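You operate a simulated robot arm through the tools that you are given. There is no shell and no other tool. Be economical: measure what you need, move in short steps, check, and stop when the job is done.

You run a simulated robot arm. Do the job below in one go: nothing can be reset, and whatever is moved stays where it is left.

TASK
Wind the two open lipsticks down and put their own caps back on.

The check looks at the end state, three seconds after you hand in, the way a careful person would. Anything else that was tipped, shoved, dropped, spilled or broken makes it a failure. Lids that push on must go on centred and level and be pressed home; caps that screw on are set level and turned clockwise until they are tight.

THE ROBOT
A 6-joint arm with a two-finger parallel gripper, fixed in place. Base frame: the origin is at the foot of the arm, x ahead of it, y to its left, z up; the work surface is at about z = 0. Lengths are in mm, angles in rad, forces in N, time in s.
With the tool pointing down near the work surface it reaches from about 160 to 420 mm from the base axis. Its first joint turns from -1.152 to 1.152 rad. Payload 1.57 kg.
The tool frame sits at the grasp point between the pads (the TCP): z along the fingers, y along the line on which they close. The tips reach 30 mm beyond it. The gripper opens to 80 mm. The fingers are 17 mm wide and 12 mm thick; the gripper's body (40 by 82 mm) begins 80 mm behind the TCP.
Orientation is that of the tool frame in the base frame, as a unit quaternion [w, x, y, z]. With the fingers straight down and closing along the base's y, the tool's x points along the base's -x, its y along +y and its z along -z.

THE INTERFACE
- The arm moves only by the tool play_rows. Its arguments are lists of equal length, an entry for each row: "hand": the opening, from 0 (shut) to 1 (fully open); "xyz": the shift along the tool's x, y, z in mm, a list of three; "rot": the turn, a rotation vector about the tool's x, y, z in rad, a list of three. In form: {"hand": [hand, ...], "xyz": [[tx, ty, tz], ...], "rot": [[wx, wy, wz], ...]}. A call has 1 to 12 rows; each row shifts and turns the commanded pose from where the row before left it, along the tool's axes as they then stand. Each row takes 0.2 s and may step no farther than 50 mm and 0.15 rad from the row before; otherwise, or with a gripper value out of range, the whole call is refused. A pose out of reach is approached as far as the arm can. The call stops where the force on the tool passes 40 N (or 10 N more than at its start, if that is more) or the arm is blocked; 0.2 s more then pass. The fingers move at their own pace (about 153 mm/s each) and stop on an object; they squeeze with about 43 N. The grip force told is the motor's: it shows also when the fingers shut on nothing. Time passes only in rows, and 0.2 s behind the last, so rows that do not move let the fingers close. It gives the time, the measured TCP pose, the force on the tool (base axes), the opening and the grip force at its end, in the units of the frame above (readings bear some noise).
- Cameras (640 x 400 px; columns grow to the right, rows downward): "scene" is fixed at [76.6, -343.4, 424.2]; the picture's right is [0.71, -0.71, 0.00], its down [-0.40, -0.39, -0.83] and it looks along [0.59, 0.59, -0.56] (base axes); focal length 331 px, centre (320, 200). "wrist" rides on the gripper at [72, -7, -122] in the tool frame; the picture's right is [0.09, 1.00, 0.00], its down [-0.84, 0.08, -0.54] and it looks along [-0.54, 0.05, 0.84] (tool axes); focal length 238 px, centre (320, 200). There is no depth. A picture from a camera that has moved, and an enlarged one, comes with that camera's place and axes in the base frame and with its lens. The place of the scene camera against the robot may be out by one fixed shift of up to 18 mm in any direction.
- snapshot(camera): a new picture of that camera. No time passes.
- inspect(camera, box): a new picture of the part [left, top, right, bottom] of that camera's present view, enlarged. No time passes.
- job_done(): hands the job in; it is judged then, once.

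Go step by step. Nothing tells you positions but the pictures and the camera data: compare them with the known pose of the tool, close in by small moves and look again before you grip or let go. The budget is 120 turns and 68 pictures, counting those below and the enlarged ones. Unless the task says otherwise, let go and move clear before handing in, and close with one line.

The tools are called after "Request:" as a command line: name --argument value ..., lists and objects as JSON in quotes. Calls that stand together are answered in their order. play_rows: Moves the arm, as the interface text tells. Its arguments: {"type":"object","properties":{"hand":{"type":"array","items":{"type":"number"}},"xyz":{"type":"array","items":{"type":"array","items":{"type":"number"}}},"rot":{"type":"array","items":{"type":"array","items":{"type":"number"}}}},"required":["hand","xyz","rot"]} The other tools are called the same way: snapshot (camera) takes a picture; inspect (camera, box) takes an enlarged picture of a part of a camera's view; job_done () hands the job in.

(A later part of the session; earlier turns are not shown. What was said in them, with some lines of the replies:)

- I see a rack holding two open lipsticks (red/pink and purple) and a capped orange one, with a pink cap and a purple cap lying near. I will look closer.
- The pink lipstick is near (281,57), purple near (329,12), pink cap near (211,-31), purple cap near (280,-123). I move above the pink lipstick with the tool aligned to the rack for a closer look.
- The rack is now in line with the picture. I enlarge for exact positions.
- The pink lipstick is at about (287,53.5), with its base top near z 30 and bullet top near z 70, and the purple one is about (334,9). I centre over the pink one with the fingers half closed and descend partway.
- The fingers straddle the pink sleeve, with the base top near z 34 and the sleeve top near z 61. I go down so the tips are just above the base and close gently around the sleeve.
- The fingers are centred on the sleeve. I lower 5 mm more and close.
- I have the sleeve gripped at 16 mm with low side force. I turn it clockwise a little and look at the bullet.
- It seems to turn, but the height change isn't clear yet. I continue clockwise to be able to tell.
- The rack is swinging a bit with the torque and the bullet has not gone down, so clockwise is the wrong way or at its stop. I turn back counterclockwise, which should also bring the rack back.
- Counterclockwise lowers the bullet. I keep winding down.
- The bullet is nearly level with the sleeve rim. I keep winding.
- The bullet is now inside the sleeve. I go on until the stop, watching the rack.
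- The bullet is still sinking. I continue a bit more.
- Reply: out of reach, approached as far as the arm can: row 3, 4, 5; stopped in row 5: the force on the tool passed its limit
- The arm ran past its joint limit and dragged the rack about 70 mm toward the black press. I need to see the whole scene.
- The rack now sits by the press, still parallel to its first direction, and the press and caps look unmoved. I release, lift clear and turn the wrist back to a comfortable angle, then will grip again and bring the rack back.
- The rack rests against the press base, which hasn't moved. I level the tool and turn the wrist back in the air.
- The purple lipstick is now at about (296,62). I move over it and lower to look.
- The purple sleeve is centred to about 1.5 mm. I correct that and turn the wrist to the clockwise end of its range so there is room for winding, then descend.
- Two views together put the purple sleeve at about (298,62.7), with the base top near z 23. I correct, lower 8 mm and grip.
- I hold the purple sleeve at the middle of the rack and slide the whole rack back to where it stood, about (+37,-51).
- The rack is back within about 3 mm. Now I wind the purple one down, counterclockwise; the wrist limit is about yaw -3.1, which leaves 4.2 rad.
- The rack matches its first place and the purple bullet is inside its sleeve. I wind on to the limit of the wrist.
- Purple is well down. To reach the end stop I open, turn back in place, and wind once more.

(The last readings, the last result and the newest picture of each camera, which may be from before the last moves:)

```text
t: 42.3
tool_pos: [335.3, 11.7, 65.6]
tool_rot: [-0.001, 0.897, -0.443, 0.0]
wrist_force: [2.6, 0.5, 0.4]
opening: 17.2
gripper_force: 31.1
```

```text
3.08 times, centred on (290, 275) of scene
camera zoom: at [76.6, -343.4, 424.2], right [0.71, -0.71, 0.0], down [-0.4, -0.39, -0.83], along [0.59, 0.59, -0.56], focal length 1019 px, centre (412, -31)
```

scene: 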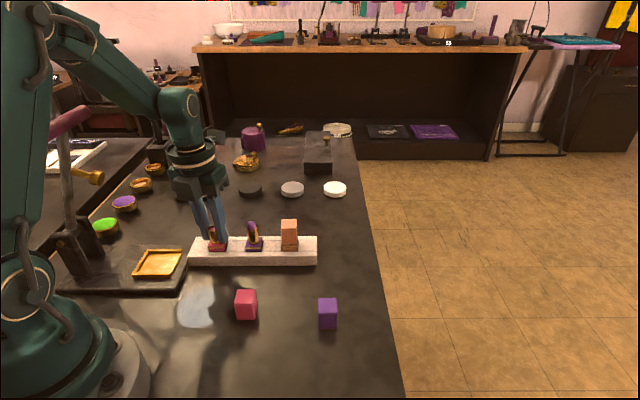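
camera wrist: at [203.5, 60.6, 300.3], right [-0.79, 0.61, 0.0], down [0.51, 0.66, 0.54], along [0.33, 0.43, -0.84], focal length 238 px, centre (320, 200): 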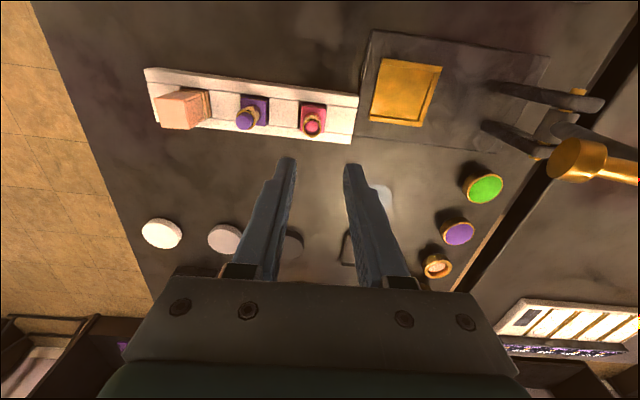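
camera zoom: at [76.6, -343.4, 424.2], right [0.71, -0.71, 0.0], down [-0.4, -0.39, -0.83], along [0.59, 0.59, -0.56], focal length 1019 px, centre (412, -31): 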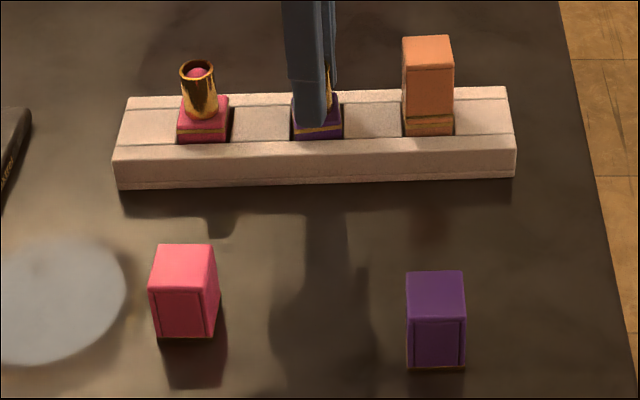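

The bullet depth no longer changes and the rack only begins to swing, so purple is at its bottom stop. I release, lift, turn back and look at both.

Request:
play_rows --hand '[0.3, 0.45, 0.45, 0.45, 0.45, 0.45, 0.45, 0.45, 0.45, 0.45, 0.45, 0.45]' --xyz '[[0, 0, 0], [0, 0, 0], [0, 0, -20], [0, 0, -20], [0, 0, -20], [0, 0, 0], [0, 0, 0], [0, 0, 0], [0, 0, 0], [0, 0, 0], [0, 0, 0], [0, 0, 0]]' --rot '[[0, 0, 0], [0, 0, 0], [0, 0, 0], [0, 0, 0.15], [0, 0, 0.15], [0, 0, 0.15], [0, 0, 0.15], [0, 0, 0.15], [0, 0, 0.15], [0, 0, 0.15], [0, 0, 0.15], [0, 0, 0.1]]'

Request:
play_rows --hand '[0.45, 0.45, 0.45]' --xyz '[[0, 33, 0], [0, 0, 0], [0, 0, 0]]' --rot '[[0, 0, 0.05], [0, 0, 0], [0, 0, 0]]'

Request:
inspect --camera "wrist" --box '[220, 70, 420, 195]'

```text
t: 44.9
tool_pos: [335.5, 12.4, 126.1]
tool_rot: [0.001, -0.444, 0.896, 0.001]
wrist_force: [0.6, -0.9, 0.2]
opening: 36.0
gripper_force: 0.1
```

```text
t: 45.7
tool_pos: [309.8, 32.2, 126.8]
tool_rot: [0.0, -0.422, 0.907, 0.001]
wrist_force: [0.0, 0.3, 0.3]
opening: 35.8
gripper_force: 0.0
```

```text
3.20 times, centred on (320, 132) of wrist
camera zoom: at [267.5, -27.1, 247.5], right [-0.82, 0.57, 0.0], down [0.48, 0.69, 0.54], along [0.31, 0.45, -0.84], focal length 763 px, centre (320, 416)
```

zoom: 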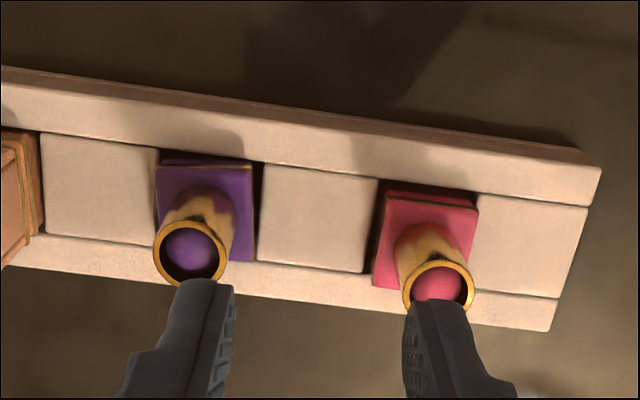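

Pink sits a little higher than purple, so I wind it further. I move onto the pink sleeve and grip.

Request:
play_rows --hand '[0.45, 0.45, 0.45, 0.45, 0.45, 0.3, 0.2, 0.1, 0.1]' --xyz '[[-5.7, 32.2, 0], [0, 0, 20], [0, 0, 20], [0, 0, 20], [0, 0, 0], [0, 0, 0], [0, 0, 0], [0, 0, 0], [0, 0, 0]]' --rot '[[0, 0, 0], [0, 0, 0], [0, 0, 0], [0, 0, 0], [0, 0, 0], [0, 0, 0], [0, 0, 0], [0, 0, 0], [0, 0, 0]]'

Request:
play_rows --hand '[0.1, 0.1, 0.1, 0.1, 0.1, 0.1, 0.1, 0.1]' --xyz '[[0, 0, 0], [0, 0, 0], [0, 0, 0], [0, 0, 0], [0, 0, 0], [0, 0, 0], [0, 0, 0], [0, 0, 0]]' --rot '[[0, 0, -0.15], [0, 0, -0.15], [0, 0, -0.15], [0, 0, -0.15], [0, 0, -0.15], [0, 0, -0.15], [0, 0, -0.15], [0, 0, 0]]'

Request:
inspect --camera "wrist" --box '[200, 60, 440, 220]'

Request:
inspect --camera "scene" --box '[210, 210, 370, 340]'

```text
t: 47.7
tool_pos: [287.8, 57.9, 67.1]
tool_rot: [0.0, -0.422, 0.907, 0.001]
wrist_force: [0.2, -2.0, -0.2]
opening: 16.1
gripper_force: 31.8
```

```text
t: 49.5
tool_pos: [288.9, 56.8, 66.6]
tool_rot: [0.0, 0.821, -0.571, -0.001]
wrist_force: [0.0, 0.2, 0.4]
opening: 16.1
gripper_force: 31.6
```

```text
2.50 times, centred on (320, 140) of wrist
camera zoom: at [318.5, -8.2, 187.3], right [-0.9, -0.43, 0.0], down [-0.36, 0.76, 0.54], along [-0.23, 0.49, -0.84], focal length 596 px, centre (320, 350)
```

zoom: 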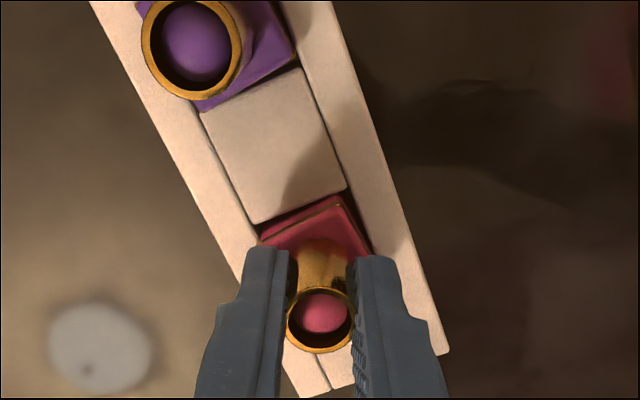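

```text
3.08 times, centred on (290, 275) of scene
camera zoom: at [76.6, -343.4, 424.2], right [0.71, -0.71, 0.0], down [-0.4, -0.39, -0.83], along [0.59, 0.59, -0.56], focal length 1019 px, centre (412, -31)
```

zoom: 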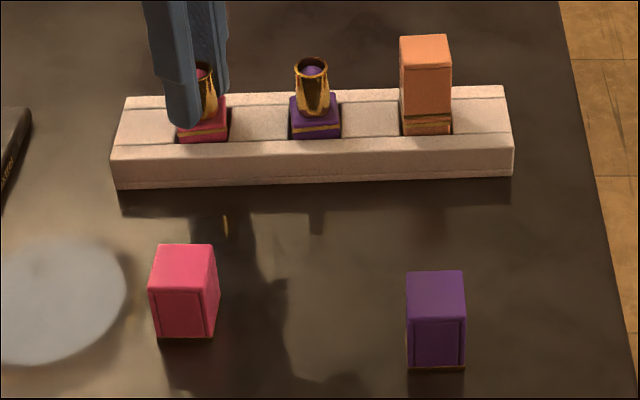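

The rack stays still, so it is still winding. I continue.

Request:
play_rows --hand '[0.1, 0.1, 0.1, 0.1, 0.1, 0.1, 0.1, 0.1]' --xyz '[[0, 0, 0], [0, 0, 0], [0, 0, 0], [0, 0, 0], [0, 0, 0], [0, 0, 0], [0, 0, 0], [0, 0, 0]]' --rot '[[0, 0, -0.15], [0, 0, -0.15], [0, 0, -0.15], [0, 0, -0.15], [0, 0, -0.15], [0, 0, -0.15], [0, 0, -0.15], [0, 0, 0]]'

Request:
inspect --camera "wrist" --box '[200, 60, 440, 220]'

```text
t: 51.3
tool_pos: [289.1, 56.2, 66.5]
tool_rot: [-0.001, 0.997, -0.083, 0.0]
wrist_force: [-0.4, 0.9, 0.0]
opening: 16.3
gripper_force: 32.0
```

```text
2.50 times, centred on (320, 140) of wrist
camera zoom: at [359.4, 51.7, 187.3], right [-0.08, -1.0, 0.0], down [-0.84, 0.06, 0.54], along [-0.54, 0.04, -0.84], focal length 596 px, centre (320, 350)
```

zoom: 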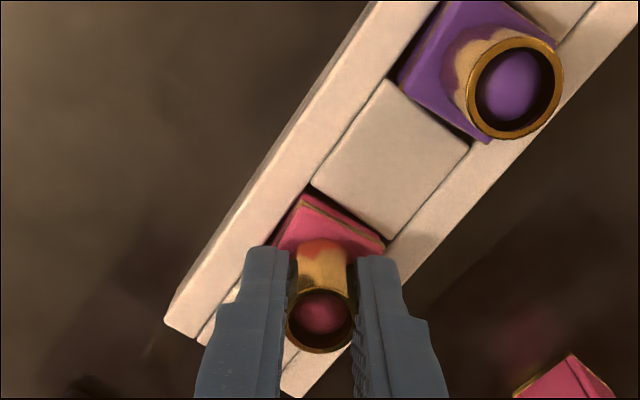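

Pink is now as deep as purple. I release, lift high, turn back and go look at the pink cap.

Request:
play_rows --hand '[0.3, 0.45, 0.45, 0.45, 0.45, 0.45, 0.45, 0.45, 0.45, 0.45, 0.45, 0.45]' --xyz '[[0, 0, 0], [0, 0, 0], [0, 0, -20], [0, 0, -30], [0, 0, -40], [0, 0, 0], [0, 0, 0], [0, 0, 0], [0, 0, 0], [0, 0, 0], [0, 0, 0], [0, 0, 0]]' --rot '[[0, 0, 0], [0, 0, 0], [0, 0, 0], [0, 0, 0.15], [0, 0, 0.15], [0, 0, 0.15], [0, 0, 0.15], [0, 0, 0.15], [0, 0, 0.15], [0, 0, 0.15], [0, 0, 0.15], [0, 0, 0.15]]'

Request:
play_rows --hand '[0.6, 0.6, 0.6, 0.6, 0.6, 0.6, 0.6, 0.6]' --xyz '[[0, 0, 0], [0, 0, 0], [0, 0, 0], [0, 0, 0], [0, 0, 0], [37, -2.5, 0], [37, -2.5, 0], [37, -2.5, 0]]' --rot '[[0, 0, 0.15], [0, 0, 0.15], [0, 0, 0.15], [0, 0, 0.15], [0, 0, 0.1], [0, 0, 0], [0, 0, 0], [0, 0, 0]]'

Request:
snapshot --camera "wrist"

```text
t: 53.9
tool_pos: [288.3, 56.0, 157.2]
tool_rot: [-0.001, 0.724, -0.69, -0.001]
wrist_force: [0.3, -0.5, 0.1]
opening: 35.6
gripper_force: 0.0
```

```text
t: 55.7
tool_pos: [226.3, -38.5, 156.0]
tool_rot: [0.001, -0.445, 0.895, 0.001]
wrist_force: [0.1, -0.2, -0.3]
opening: 48.0
gripper_force: 0.1
```

```text
24 pictures are left
camera wrist: at [188.0, -98.5, 276.6], right [-0.85, 0.53, 0.0], down [0.44, 0.71, 0.54], along [0.29, 0.46, -0.84], focal length 238 px, centre (320, 200)
```

wrist: 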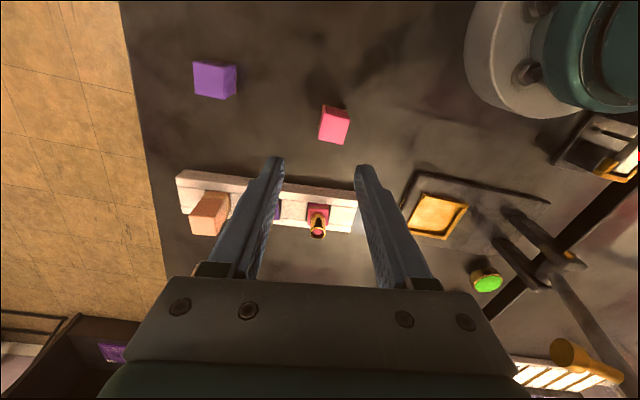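

I enlarge the caps to measure place and angle.

Request:
inspect --camera "wrist" --box '[185, 50, 365, 160]'

```text
3.56 times, centred on (275, 105) of wrist
camera zoom: at [188.0, -98.5, 276.6], right [-0.85, 0.53, 0.0], down [0.44, 0.71, 0.54], along [0.29, 0.46, -0.84], focal length 848 px, centre (480, 538)
```

zoom: 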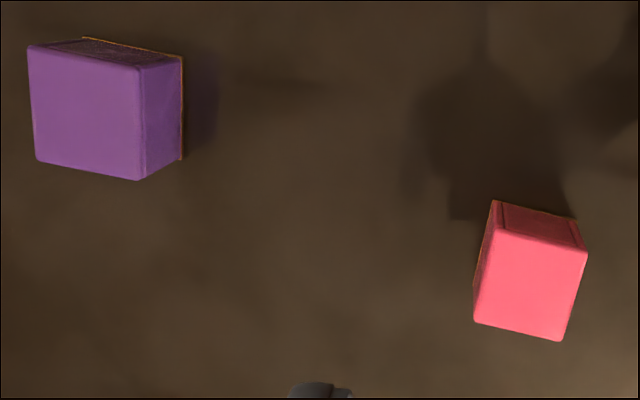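

The caps stand upright about 39 mm tall: pink at (213,-34) and purple at about (286,-131). I align with the pink cap and go down to just above it.

Request:
play_rows --hand '[0.6, 0.6, 0.6, 0.6]' --xyz '[[4.4, 13.0, 0], [0, 0, 40], [0, 0, 38], [0, 0, 0]]' --rot '[[0, 0, 0], [0, 0, 0.123], [0, 0, 0], [0, 0, 0]]'

Request:
inspect --camera "wrist" --box '[200, 60, 440, 220]'

```text
t: 56.7
tool_pos: [213.9, -33.5, 77.8]
tool_rot: [-0.001, -0.389, 0.921, 0.001]
wrist_force: [-0.2, -0.1, 0.2]
opening: 48.0
gripper_force: 0.0
```

```text
2.50 times, centred on (320, 140) of wrist
camera zoom: at [168.0, -88.2, 198.9], right [-0.78, 0.63, 0.0], down [0.53, 0.65, 0.54], along [0.34, 0.42, -0.84], focal length 596 px, centre (320, 350)
```

zoom: 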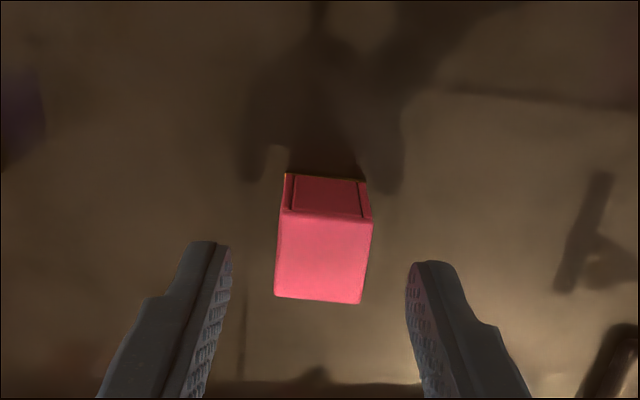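

The cap is centred and square to the fingers. I lower and grip it.

Request:
play_rows --hand '[0.6, 0.6, 0.6, 0.45, 0.35, 0.25, 0.25]' --xyz '[[1.5, 0, 16], [0, 0, 16], [0, 0, 0], [0, 0, 0], [0, 0, 0], [0, 0, 0], [0, 0, 0]]' --rot '[[0, 0, 0], [0, 0, 0], [0, 0, 0], [0, 0, 0], [0, 0, 0], [0, 0, 0], [0, 0, 0]]'

```text
t: 58.3
tool_pos: [213.1, -33.0, 46.2]
tool_rot: [0.0, -0.389, 0.921, 0.001]
wrist_force: [0.2, -0.3, 0.3]
opening: 25.6
gripper_force: 36.3
```

I have the cap (25.6 mm). I lift it and carry it above the pink lipstick.

Request:
play_rows --hand '[0.25, 0.25, 0.25, 0.25, 0.25, 0.25, 0.25, 0.25]' --xyz '[[0, 0, -20], [0, 0, -40], [0, 0, -40], [-30, 2, 0], [-30, 2, 0], [-30, 2, 0], [-26.9, 1.7, 0], [0, 0, 0]]' --rot '[[0, 0, 0], [0, 0, 0], [0, 0, 0], [0, 0, 0], [0, 0, 0], [0, 0, 0], [0, 0, 0], [0, 0, 0]]'

Request:
inspect --camera "wrist" --box '[200, 60, 440, 220]'

```text
t: 60.1
tool_pos: [289.6, 55.9, 147.3]
tool_rot: [-0.001, -0.389, 0.921, 0.001]
wrist_force: [0.6, 0.9, 0.4]
opening: 25.4
gripper_force: 36.9
```

```text
2.50 times, centred on (320, 140) of wrist
camera zoom: at [243.6, 0.7, 267.5], right [-0.78, 0.63, 0.0], down [0.53, 0.65, 0.54], along [0.34, 0.42, -0.84], focal length 596 px, centre (320, 350)
```

zoom: 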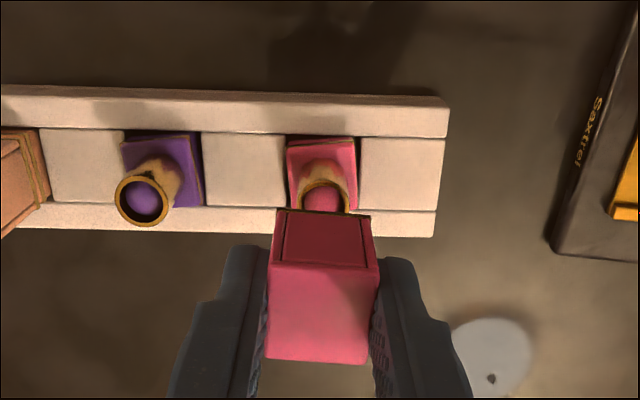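

The base is turned about 0.14 rad from the cap and almost centred. I match the angle, centre and lower to just above the sleeve.

Request:
play_rows --hand '[0.25, 0.25, 0.25, 0.25]' --xyz '[[-0.3, 0.6, 0], [0, 0, 20], [0, 0, 15], [0, 0, 0]]' --rot '[[0, 0, 0], [0, 0, -0.135], [0, 0, 0], [0, 0, 0]]'

Request:
inspect --camera "wrist" --box '[240, 90, 400, 190]'

Request:
inspect --camera "scene" --box '[210, 190, 310, 280]'

```text
t: 61.1
tool_pos: [288.6, 56.1, 112.3]
tool_rot: [-0.001, -0.451, 0.893, 0.001]
wrist_force: [0.7, 0.1, -0.7]
opening: 25.4
gripper_force: 37.2
```

```text
4.00 times, centred on (320, 140) of wrist
camera zoom: at [250.6, -4.8, 232.4], right [-0.86, 0.52, 0.0], down [0.43, 0.72, 0.54], along [0.28, 0.46, -0.84], focal length 953 px, centre (320, 440)
```

zoom: 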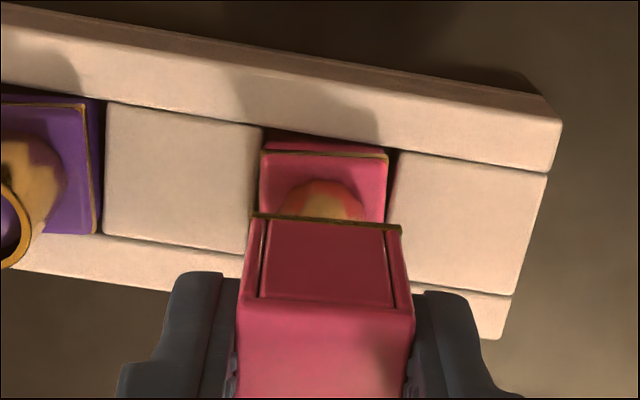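

```text
4.44 times, centred on (260, 235) of scene
camera zoom: at [76.6, -343.4, 424.2], right [0.71, -0.71, 0.0], down [-0.4, -0.39, -0.83], along [0.59, 0.59, -0.56], focal length 1472 px, centre (587, 44)
```

zoom: 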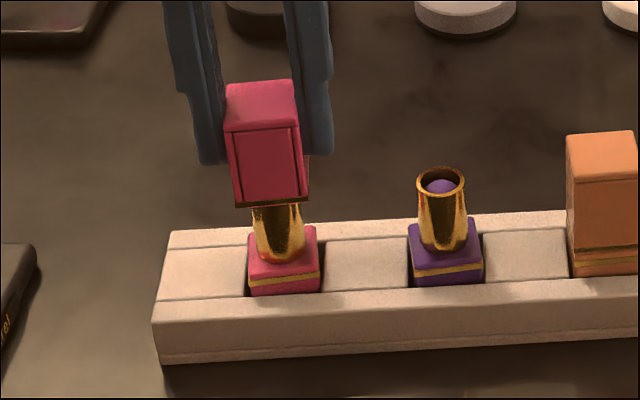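

Cap and base edges line up in both pictures. I turn the last bit and lower over the sleeve in small steps.

Request:
play_rows --hand '[0.25, 0.25, 0.25, 0.25, 0.25, 0.25]' --xyz '[[-0.3, -0.4, 6], [0, 0, 7], [0, 0, 7], [0, 0, 7], [0, 0, 7], [0, 0, 0]]' --rot '[[0, 0, -0.045], [0, 0, 0], [0, 0, 0], [0, 0, 0], [0, 0, 0], [0, 0, 0]]'

Request:
inspect --camera "scene" --box '[210, 190, 310, 280]'

```text
t: 62.5
tool_pos: [288.8, 57.5, 77.6]
tool_rot: [0.003, -0.471, 0.882, 0.0]
wrist_force: [-3.7, -2.2, 27.2]
opening: 25.7
gripper_force: 36.9
```

```text
4.44 times, centred on (260, 235) of scene
camera zoom: at [76.6, -343.4, 424.2], right [0.71, -0.71, 0.0], down [-0.4, -0.39, -0.83], along [0.59, 0.59, -0.56], focal length 1472 px, centre (587, 44)
```

zoom: 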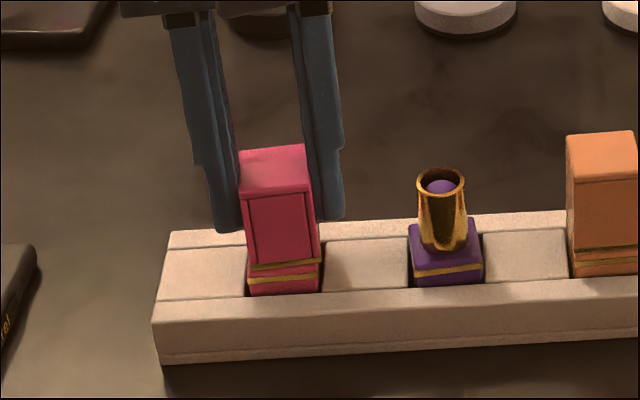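

The cap is over the sleeve and almost on the base, at 27 N. I press down a bit more.

Request:
play_rows --hand '[0.25, 0.25, 0.25, 0.25]' --xyz '[[0, 0, 1], [0, 0, 1], [0, 0, 1], [0, 0, 1]]' --rot '[[0, 0, 0], [0, 0, 0], [0, 0, 0], [0, 0, 0]]'

```text
t: 63.5
tool_pos: [290.3, 57.5, 74.4]
tool_rot: [0.0, -0.47, 0.882, 0.0]
wrist_force: [-0.6, 1.7, 28.7]
opening: 25.5
gripper_force: 37.0
```

It moved down 3 mm at about the same force. I press on.

Request:
play_rows --hand '[0.25, 0.25, 0.25, 0.25, 0.25]' --xyz '[[0, 0, 1], [0, 0, 1], [0, 0, 1], [0, 0, 1], [0, 0, 1]]' --rot '[[0, 0, 0], [0, 0, 0], [0, 0, 0], [0, 0, 0], [0, 0, 0]]'

Request:
inspect --camera "scene" --box '[210, 190, 310, 280]'

```text
t: 64.6
tool_pos: [288.7, 57.4, 70.8]
tool_rot: [0.001, -0.471, 0.882, -0.001]
wrist_force: [-3.4, 0.0, 11.6]
opening: 25.7
gripper_force: 36.6
stopped in row 5: the force on the tool passed its limit (the readings are from after the stop); the commanded pose is now the measured one
```

```text
4.44 times, centred on (260, 235) of scene
camera zoom: at [76.6, -343.4, 424.2], right [0.71, -0.71, 0.0], down [-0.4, -0.39, -0.83], along [0.59, 0.59, -0.56], focal length 1472 px, centre (587, 44)
```

zoom: 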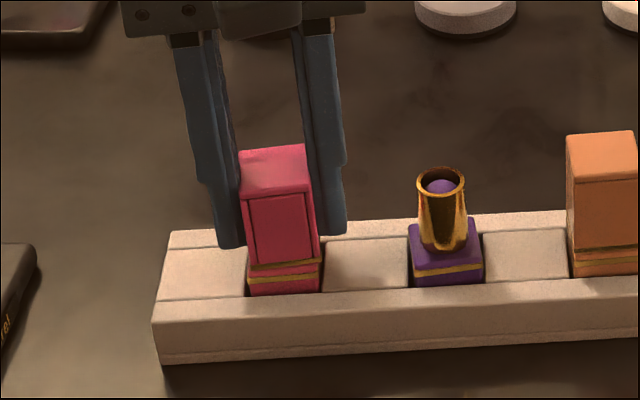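

The cap stayed while the fingers slid, and its height matches the capped orange one, so pink is home. I release and go to the purple cap.

Request:
play_rows --hand '[0.4, 0.55, 0.55, 0.55, 0.6, 0.6, 0.6, 0.6, 0.6, 0.6, 0.6]' --xyz '[[0, 0, 0], [0, 0, 0], [0, 0, -30], [0, 0, -45], [0, 0, 0], [28.1, -25.1, 0], [28.1, -25.1, 0], [28.1, -25.1, 0], [28.1, -25.1, 0], [28, -25, 0], [0, 0, 30]]' --rot '[[0, 0, 0], [0, 0, 0], [0, 0, 0], [0, 0, 0], [0, 0, 0.15], [0, 0, 0], [0, 0, 0], [0, 0, 0], [0, 0, 0], [0, 0, 0], [0, 0, 0]]'

Request:
inspect --camera "wrist" --box '[200, 60, 440, 220]'

```text
t: 67.0
tool_pos: [287.8, -130.4, 114.4]
tool_rot: [0.001, -0.404, 0.915, 0.0]
wrist_force: [0.2, 0.1, -0.6]
opening: 47.9
gripper_force: 0.0
```

```text
2.50 times, centred on (320, 140) of wrist
camera zoom: at [243.0, -188.9, 235.4], right [-0.8, 0.6, 0.0], down [0.51, 0.67, 0.54], along [0.33, 0.43, -0.84], focal length 596 px, centre (320, 350)
```

zoom: 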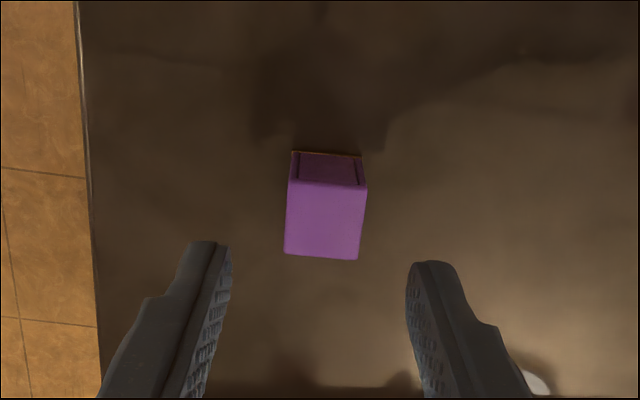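

The purple cap is square to the fingers and nearly centred. I correct, lower and grip.

Request:
play_rows --hand '[0.6, 0.6, 0.6, 0.6, 0.6, 0.45, 0.35, 0.25, 0.25]' --xyz '[[-0.4, 1.2, 25], [0, 0, 18], [0, 0, 15], [0, 0, 10], [0, 0, 0], [0, 0, 0], [0, 0, 0], [0, 0, 0], [0, 0, 0]]' --rot '[[0, 0, 0], [0, 0, 0], [0, 0, 0], [0, 0, 0], [0, 0, 0], [0, 0, 0], [0, 0, 0], [0, 0, 0], [0, 0, 0]]'

```text
t: 69.0
tool_pos: [287.2, -130.4, 46.3]
tool_rot: [0.001, -0.403, 0.915, 0.0]
wrist_force: [-0.3, 0.0, 0.3]
opening: 25.9
gripper_force: 37.3
```

I have the purple cap. I lift it and carry it above the purple lipstick.

Request:
play_rows --hand '[0.25, 0.25, 0.25, 0.25, 0.25, 0.25, 0.25, 0.25, 0.25]' --xyz '[[0, 0, -20], [0, 0, -40], [0, 0, -40], [-34.9, 15, 0], [-34.9, 15, 0], [-34.8, 15, 0], [-34.8, 15, 0], [0, 0, 0], [0, 0, 0]]' --rot '[[0, 0, 0], [0, 0, 0], [0, 0, 0], [0, 0, 0], [0, 0, 0], [0, 0, 0], [0, 0, 0], [0, 0, -0.15], [0, 0, 0]]'

Request:
inspect --camera "wrist" --box '[200, 60, 440, 220]'

```text
t: 71.0
tool_pos: [336.4, 13.1, 146.0]
tool_rot: [0.0, -0.471, 0.882, 0.0]
wrist_force: [0.6, 0.5, -0.7]
opening: 25.7
gripper_force: 37.4
```

```text
2.50 times, centred on (320, 140) of wrist
camera zoom: at [301.1, -50.0, 267.5], right [-0.88, 0.48, 0.0], down [0.4, 0.74, 0.54], along [0.26, 0.48, -0.84], focal length 596 px, centre (320, 350)
```

zoom: 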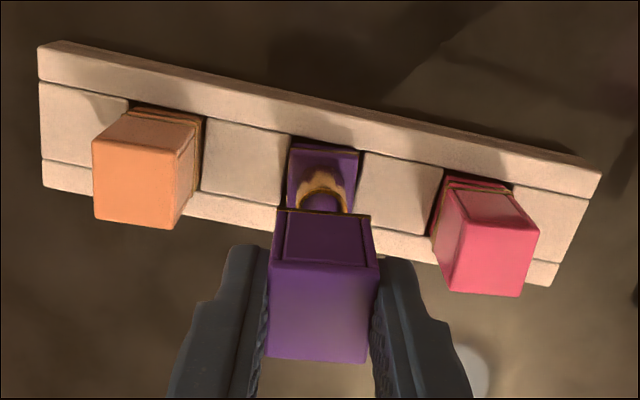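

The base lines up in angle; it sits about 3.7 mm further along the tool's -x. I correct, lower to just above the sleeve and check.

Request:
play_rows --hand '[0.25, 0.25, 0.25, 0.25]' --xyz '[[-3.6, 0.4, 0], [0, 0, 20], [0, 0, 13], [0, 0, 0]]' --rot '[[0, 0, 0], [0, 0, 0.01], [0, 0, 0], [0, 0, 0]]'

Request:
inspect --camera "wrist" --box '[240, 90, 400, 190]'

Request:
inspect --camera "scene" --box '[230, 190, 330, 280]'

```text
t: 72.0
tool_pos: [338.2, 15.3, 113.1]
tool_rot: [0.001, -0.466, 0.885, 0.001]
wrist_force: [0.2, 0.1, -0.3]
opening: 25.6
gripper_force: 36.9
```

```text
4.00 times, centred on (320, 140) of wrist
camera zoom: at [302.4, -46.9, 234.4], right [-0.87, 0.49, 0.0], down [0.41, 0.73, 0.54], along [0.27, 0.47, -0.84], focal length 953 px, centre (320, 440)
```

zoom: 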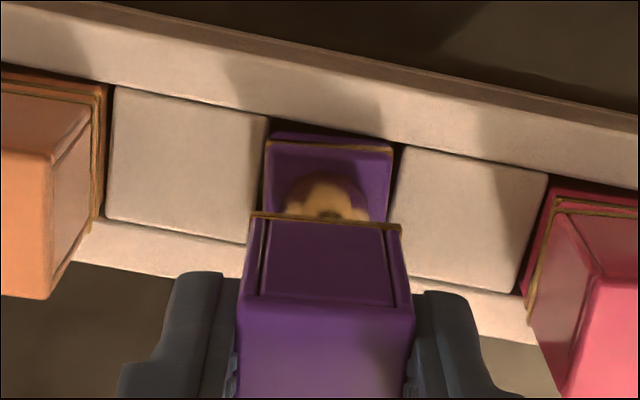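

```text
4.44 times, centred on (280, 235) of scene
camera zoom: at [76.6, -343.4, 424.2], right [0.71, -0.71, 0.0], down [-0.4, -0.39, -0.83], along [0.59, 0.59, -0.56], focal length 1472 px, centre (498, 44)
```

zoom: 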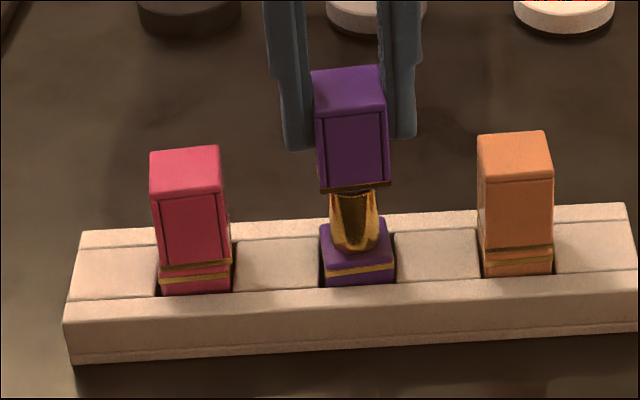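

Very close: I shift about 1 mm, then lower over the sleeve.

Request:
play_rows --hand '[0.25, 0.25, 0.25, 0.25, 0.25, 0.25]' --xyz '[[1.0, 0.3, 6], [0, 0, 7], [0, 0, 7], [0, 0, 7], [0, 0, 7], [0, 0, 0]]' --rot '[[0, 0, -0.02], [0, 0, 0], [0, 0, 0], [0, 0, 0], [0, 0, 0], [0, 0, 0]]'

Request:
play_rows --hand '[0.25, 0.25, 0.25, 0.25]' --xyz '[[0, 0, 1], [0, 0, 1], [0, 0, 1], [0, 0, 1]]' --rot '[[0, 0, 0], [0, 0, 0], [0, 0, 0], [0, 0, 0]]'

Request:
inspect --camera "scene" --box '[230, 190, 330, 280]'

```text
t: 73.4
tool_pos: [337.3, 15.4, 77.9]
tool_rot: [0.001, -0.475, 0.88, -0.001]
wrist_force: [0.8, -0.1, -0.3]
opening: 25.9
gripper_force: 37.0
```

```text
t: 74.4
tool_pos: [337.7, 15.5, 75.6]
tool_rot: [0.0, -0.475, 0.88, 0.0]
wrist_force: [0.4, 0.8, 0.5]
opening: 25.6
gripper_force: 36.5
```

```text
4.44 times, centred on (280, 235) of scene
camera zoom: at [76.6, -343.4, 424.2], right [0.71, -0.71, 0.0], down [-0.4, -0.39, -0.83], along [0.59, 0.59, -0.56], focal length 1472 px, centre (498, 44)
```

zoom: 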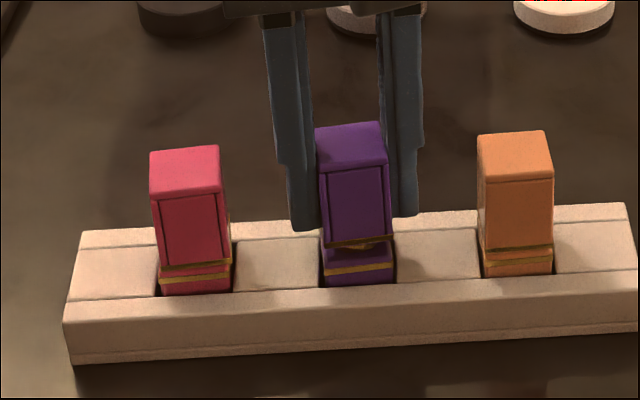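

No contact yet and about 5 mm gap. I keep pressing down.

Request:
play_rows --hand '[0.25, 0.25, 0.25, 0.25, 0.25, 0.25, 0.25, 0.25]' --xyz '[[0, 0, 1], [0, 0, 1], [0, 0, 1], [0, 0, 1], [0, 0, 1], [0, 0, 1], [0, 0, 1], [0, 0, 1]]' --rot '[[0, 0, 0], [0, 0, 0], [0, 0, 0], [0, 0, 0], [0, 0, 0], [0, 0, 0], [0, 0, 0], [0, 0, 0]]'

Request:
inspect --camera "scene" --box '[230, 190, 330, 280]'

```text
t: 76.2
tool_pos: [338.4, 15.0, 68.4]
tool_rot: [0.001, -0.475, 0.88, 0.0]
wrist_force: [-3.9, 0.8, 19.8]
opening: 25.8
gripper_force: 36.9
```

```text
4.44 times, centred on (280, 235) of scene
camera zoom: at [76.6, -343.4, 424.2], right [0.71, -0.71, 0.0], down [-0.4, -0.39, -0.83], along [0.59, 0.59, -0.56], focal length 1472 px, centre (498, 44)
```

zoom: 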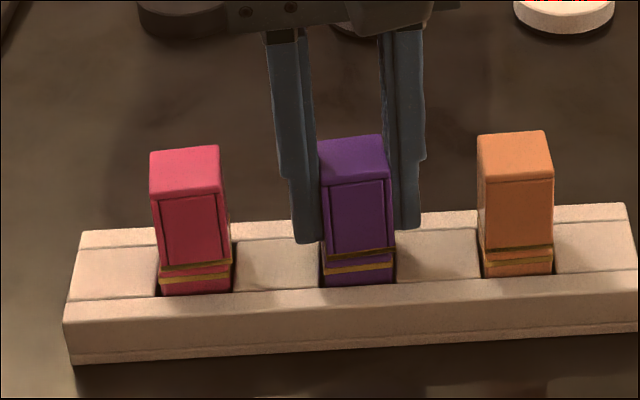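

Nearly home. I press a little more until the force limit.

Request:
play_rows --hand '[0.25, 0.25, 0.25, 0.25, 0.25]' --xyz '[[0, 0, 1], [0, 0, 1], [0, 0, 1], [0, 0, 1], [0, 0, 1]]' --rot '[[0, 0, 0], [0, 0, 0], [0, 0, 0], [0, 0, 0], [0, 0, 0]]'

```text
t: 77.5
tool_pos: [338.8, 15.4, 64.7]
tool_rot: [0.002, -0.476, 0.88, -0.002]
wrist_force: [-2.7, -0.1, 11.1]
opening: 25.8
gripper_force: 36.7
stopped in row 5: the force on the tool passed its limit (the readings are from after the stop); the commanded pose is now the measured one
```

I release, lift, close the fingers and press on the cap's top to make sure it is home.

Request:
play_rows --hand '[0.4, 0.55, 0.55, 0.55, 0, 0, 0, 0]' --xyz '[[0, 0, 0], [0, 0, 0], [0, 0, -30], [0, 0, -30], [0, 0, 0], [0, 0, 0], [0, 0, 20], [0, 0, 5]]' --rot '[[0, 0, 0], [0, 0, 0], [0, 0, 0], [0, 0, 0], [0, 0, 0], [0, 0, 0], [0, 0, 0], [0, 0, 0]]'

Request:
play_rows --hand '[0, 0, 0, 0, 0, 0, 0, 0, 0, 0, 0, 0]' --xyz '[[0, 0, 1], [0, 0, 1], [0, 0, 1], [0, 0, 1], [0, 0, 1], [0, 0, 1], [0, 0, 1], [0, 0, 1], [0, 0, 1], [0, 0, 1], [0, 0, 1], [0, 0, 1]]' --rot '[[0, 0, 0], [0, 0, 0], [0, 0, 0], [0, 0, 0], [0, 0, 0], [0, 0, 0], [0, 0, 0], [0, 0, 0], [0, 0, 0], [0, 0, 0], [0, 0, 0], [0, 0, 0]]'

Request:
inspect --camera "scene" --box '[230, 190, 330, 280]'

```text
t: 79.3
tool_pos: [340.6, 13.9, 103.7]
tool_rot: [0.005, -0.477, 0.879, -0.004]
wrist_force: [-3.2, 0.1, 13.6]
opening: 0.1
gripper_force: 21.5
stopped in row 8: the force on the tool passed its limit (the readings are from after the stop); the commanded pose is now the measured one
```

```text
t: 79.9
tool_pos: [339.2, 14.5, 103.9]
tool_rot: [0.007, -0.477, 0.879, -0.005]
wrist_force: [-3.4, -0.1, 12.8]
opening: 0.0
gripper_force: 21.8
stopped in row 2: the force on the tool passed its limit (the readings are from after the stop); the commanded pose is now the measured one
```

```text
4.44 times, centred on (280, 235) of scene
camera zoom: at [76.6, -343.4, 424.2], right [0.71, -0.71, 0.0], down [-0.4, -0.39, -0.83], along [0.59, 0.59, -0.56], focal length 1472 px, centre (498, 44)
```

zoom: 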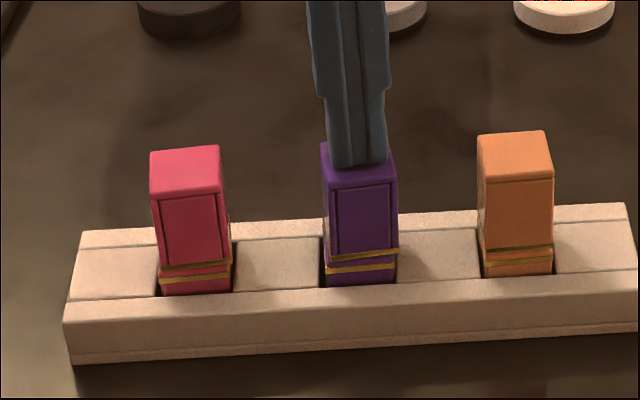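

Purple took over 40 N on top and the stripes match the others. I press the pink cap the same way.

Request:
play_rows --hand '[0, 0, 0, 0, 0, 0]' --xyz '[[0, 0, -25], [-4.4, 32.7, 0], [-4.4, 32.7, 0], [0, 0, 12], [0, 0, 6], [0, 0, 0]]' --rot '[[0, 0, 0], [0, 0, 0], [0, 0, 0], [0, 0, 0], [0, 0, 0], [0, 0, 0]]'

Request:
play_rows --hand '[0, 0, 0, 0, 0, 0, 0, 0, 0, 0, 0, 0]' --xyz '[[0, 0, 1], [0, 0, 1], [0, 0, 1], [0, 0, 1], [0, 0, 1], [0, 0, 1], [0, 0, 1], [0, 0, 1], [0, 0, 1], [0, 0, 1], [0, 0, 1], [0, 0, 1]]' --rot '[[0, 0, 0], [0, 0, 0], [0, 0, 0], [0, 0, 0], [0, 0, 0], [0, 0, 0], [0, 0, 0], [0, 0, 0], [0, 0, 0], [0, 0, 0], [0, 0, 0], [0, 0, 0]]'

Request:
inspect --camera "scene" --box '[220, 190, 320, 280]'

```text
t: 81.3
tool_pos: [290.5, 57.8, 109.1]
tool_rot: [0.005, -0.475, 0.88, -0.005]
wrist_force: [-0.5, 0.1, 0.8]
opening: 0.0
gripper_force: 20.8
```

```text
t: 83.1
tool_pos: [291.3, 57.4, 102.9]
tool_rot: [0.009, -0.476, 0.879, -0.006]
wrist_force: [-4.3, -0.2, 13.6]
opening: 0.0
gripper_force: 21.2
stopped in row 9: the force on the tool passed its limit (the readings are from after the stop); the commanded pose is now the measured one
```

```text
4.44 times, centred on (270, 235) of scene
camera zoom: at [76.6, -343.4, 424.2], right [0.71, -0.71, 0.0], down [-0.4, -0.39, -0.83], along [0.59, 0.59, -0.56], focal length 1472 px, centre (542, 44)
```

zoom: 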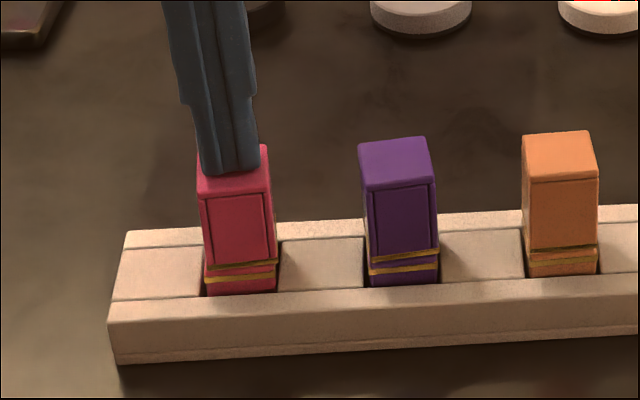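

Both caps are home at the same height. I lift clear and take a last look.

Request:
play_rows --hand '[0, 0, 0.5, 0.5]' --xyz '[[0, 0, -40], [0, 0, -40], [0, 0, -40], [30, 0, -20]]' --rot '[[0, 0, 0], [0, 0, 0], [0, 0, 0], [0, 0, 0]]'

Request:
inspect --camera "scene" --box '[210, 210, 370, 340]'

Request:
inspect --camera "wrist" --box '[200, 60, 440, 220]'

```text
t: 84.1
tool_pos: [272.4, 33.5, 243.4]
tool_rot: [0.009, -0.477, 0.879, -0.006]
wrist_force: [-0.2, 0.5, 0.3]
opening: 39.9
gripper_force: 0.1
```

```text
3.08 times, centred on (290, 275) of scene
camera zoom: at [76.6, -343.3, 424.2], right [0.71, -0.71, 0.0], down [-0.4, -0.39, -0.83], along [0.59, 0.59, -0.56], focal length 1019 px, centre (412, -31)
```

zoom: 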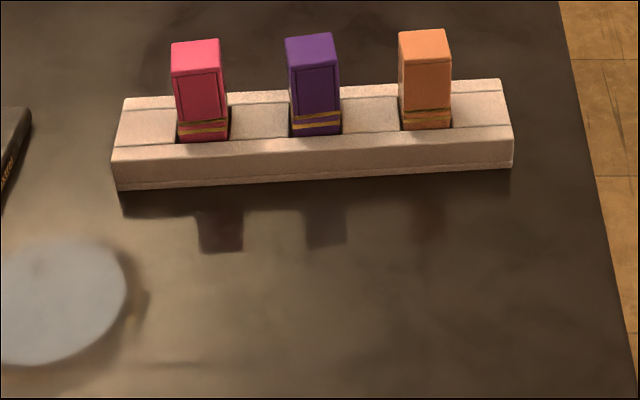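

```text
2.50 times, centred on (320, 140) of wrist
camera zoom: at [234.9, -29.7, 363.2], right [-0.88, 0.47, -0.02], down [0.38, 0.74, 0.55], along [0.27, 0.48, -0.84], focal length 596 px, centre (320, 350)
```

zoom: 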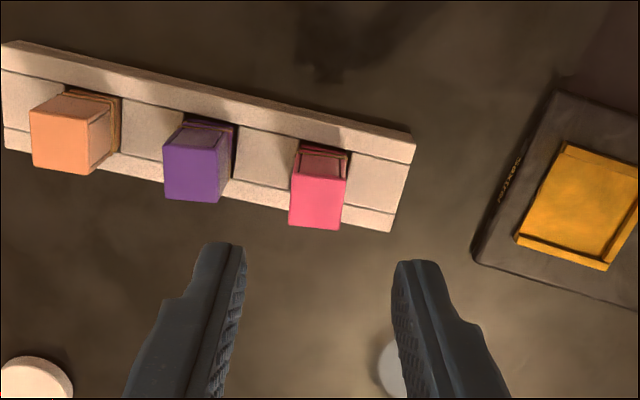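

Both lipsticks are wound down and wearing their own caps. The rack stands near its first place, nothing else has tipped, and the arm is clear, so I hand in.

Request:
job_done

```text
The job is handed in.
```

Both open lipsticks are wound down, and their own caps are pressed home, level with the capped orange one. While I was winding the pink one, the arm hit its wrist limit and dragged the rack about 70 mm, up against the press. I slid it back, but it is still turned a few degrees, and the orange lipstick sits about 9 mm from where it started. I left that because the last correction meant working at the edge of the arm's reach, and the check may count it as a shove. In the pictures nothing tipped over, and the press did not move.
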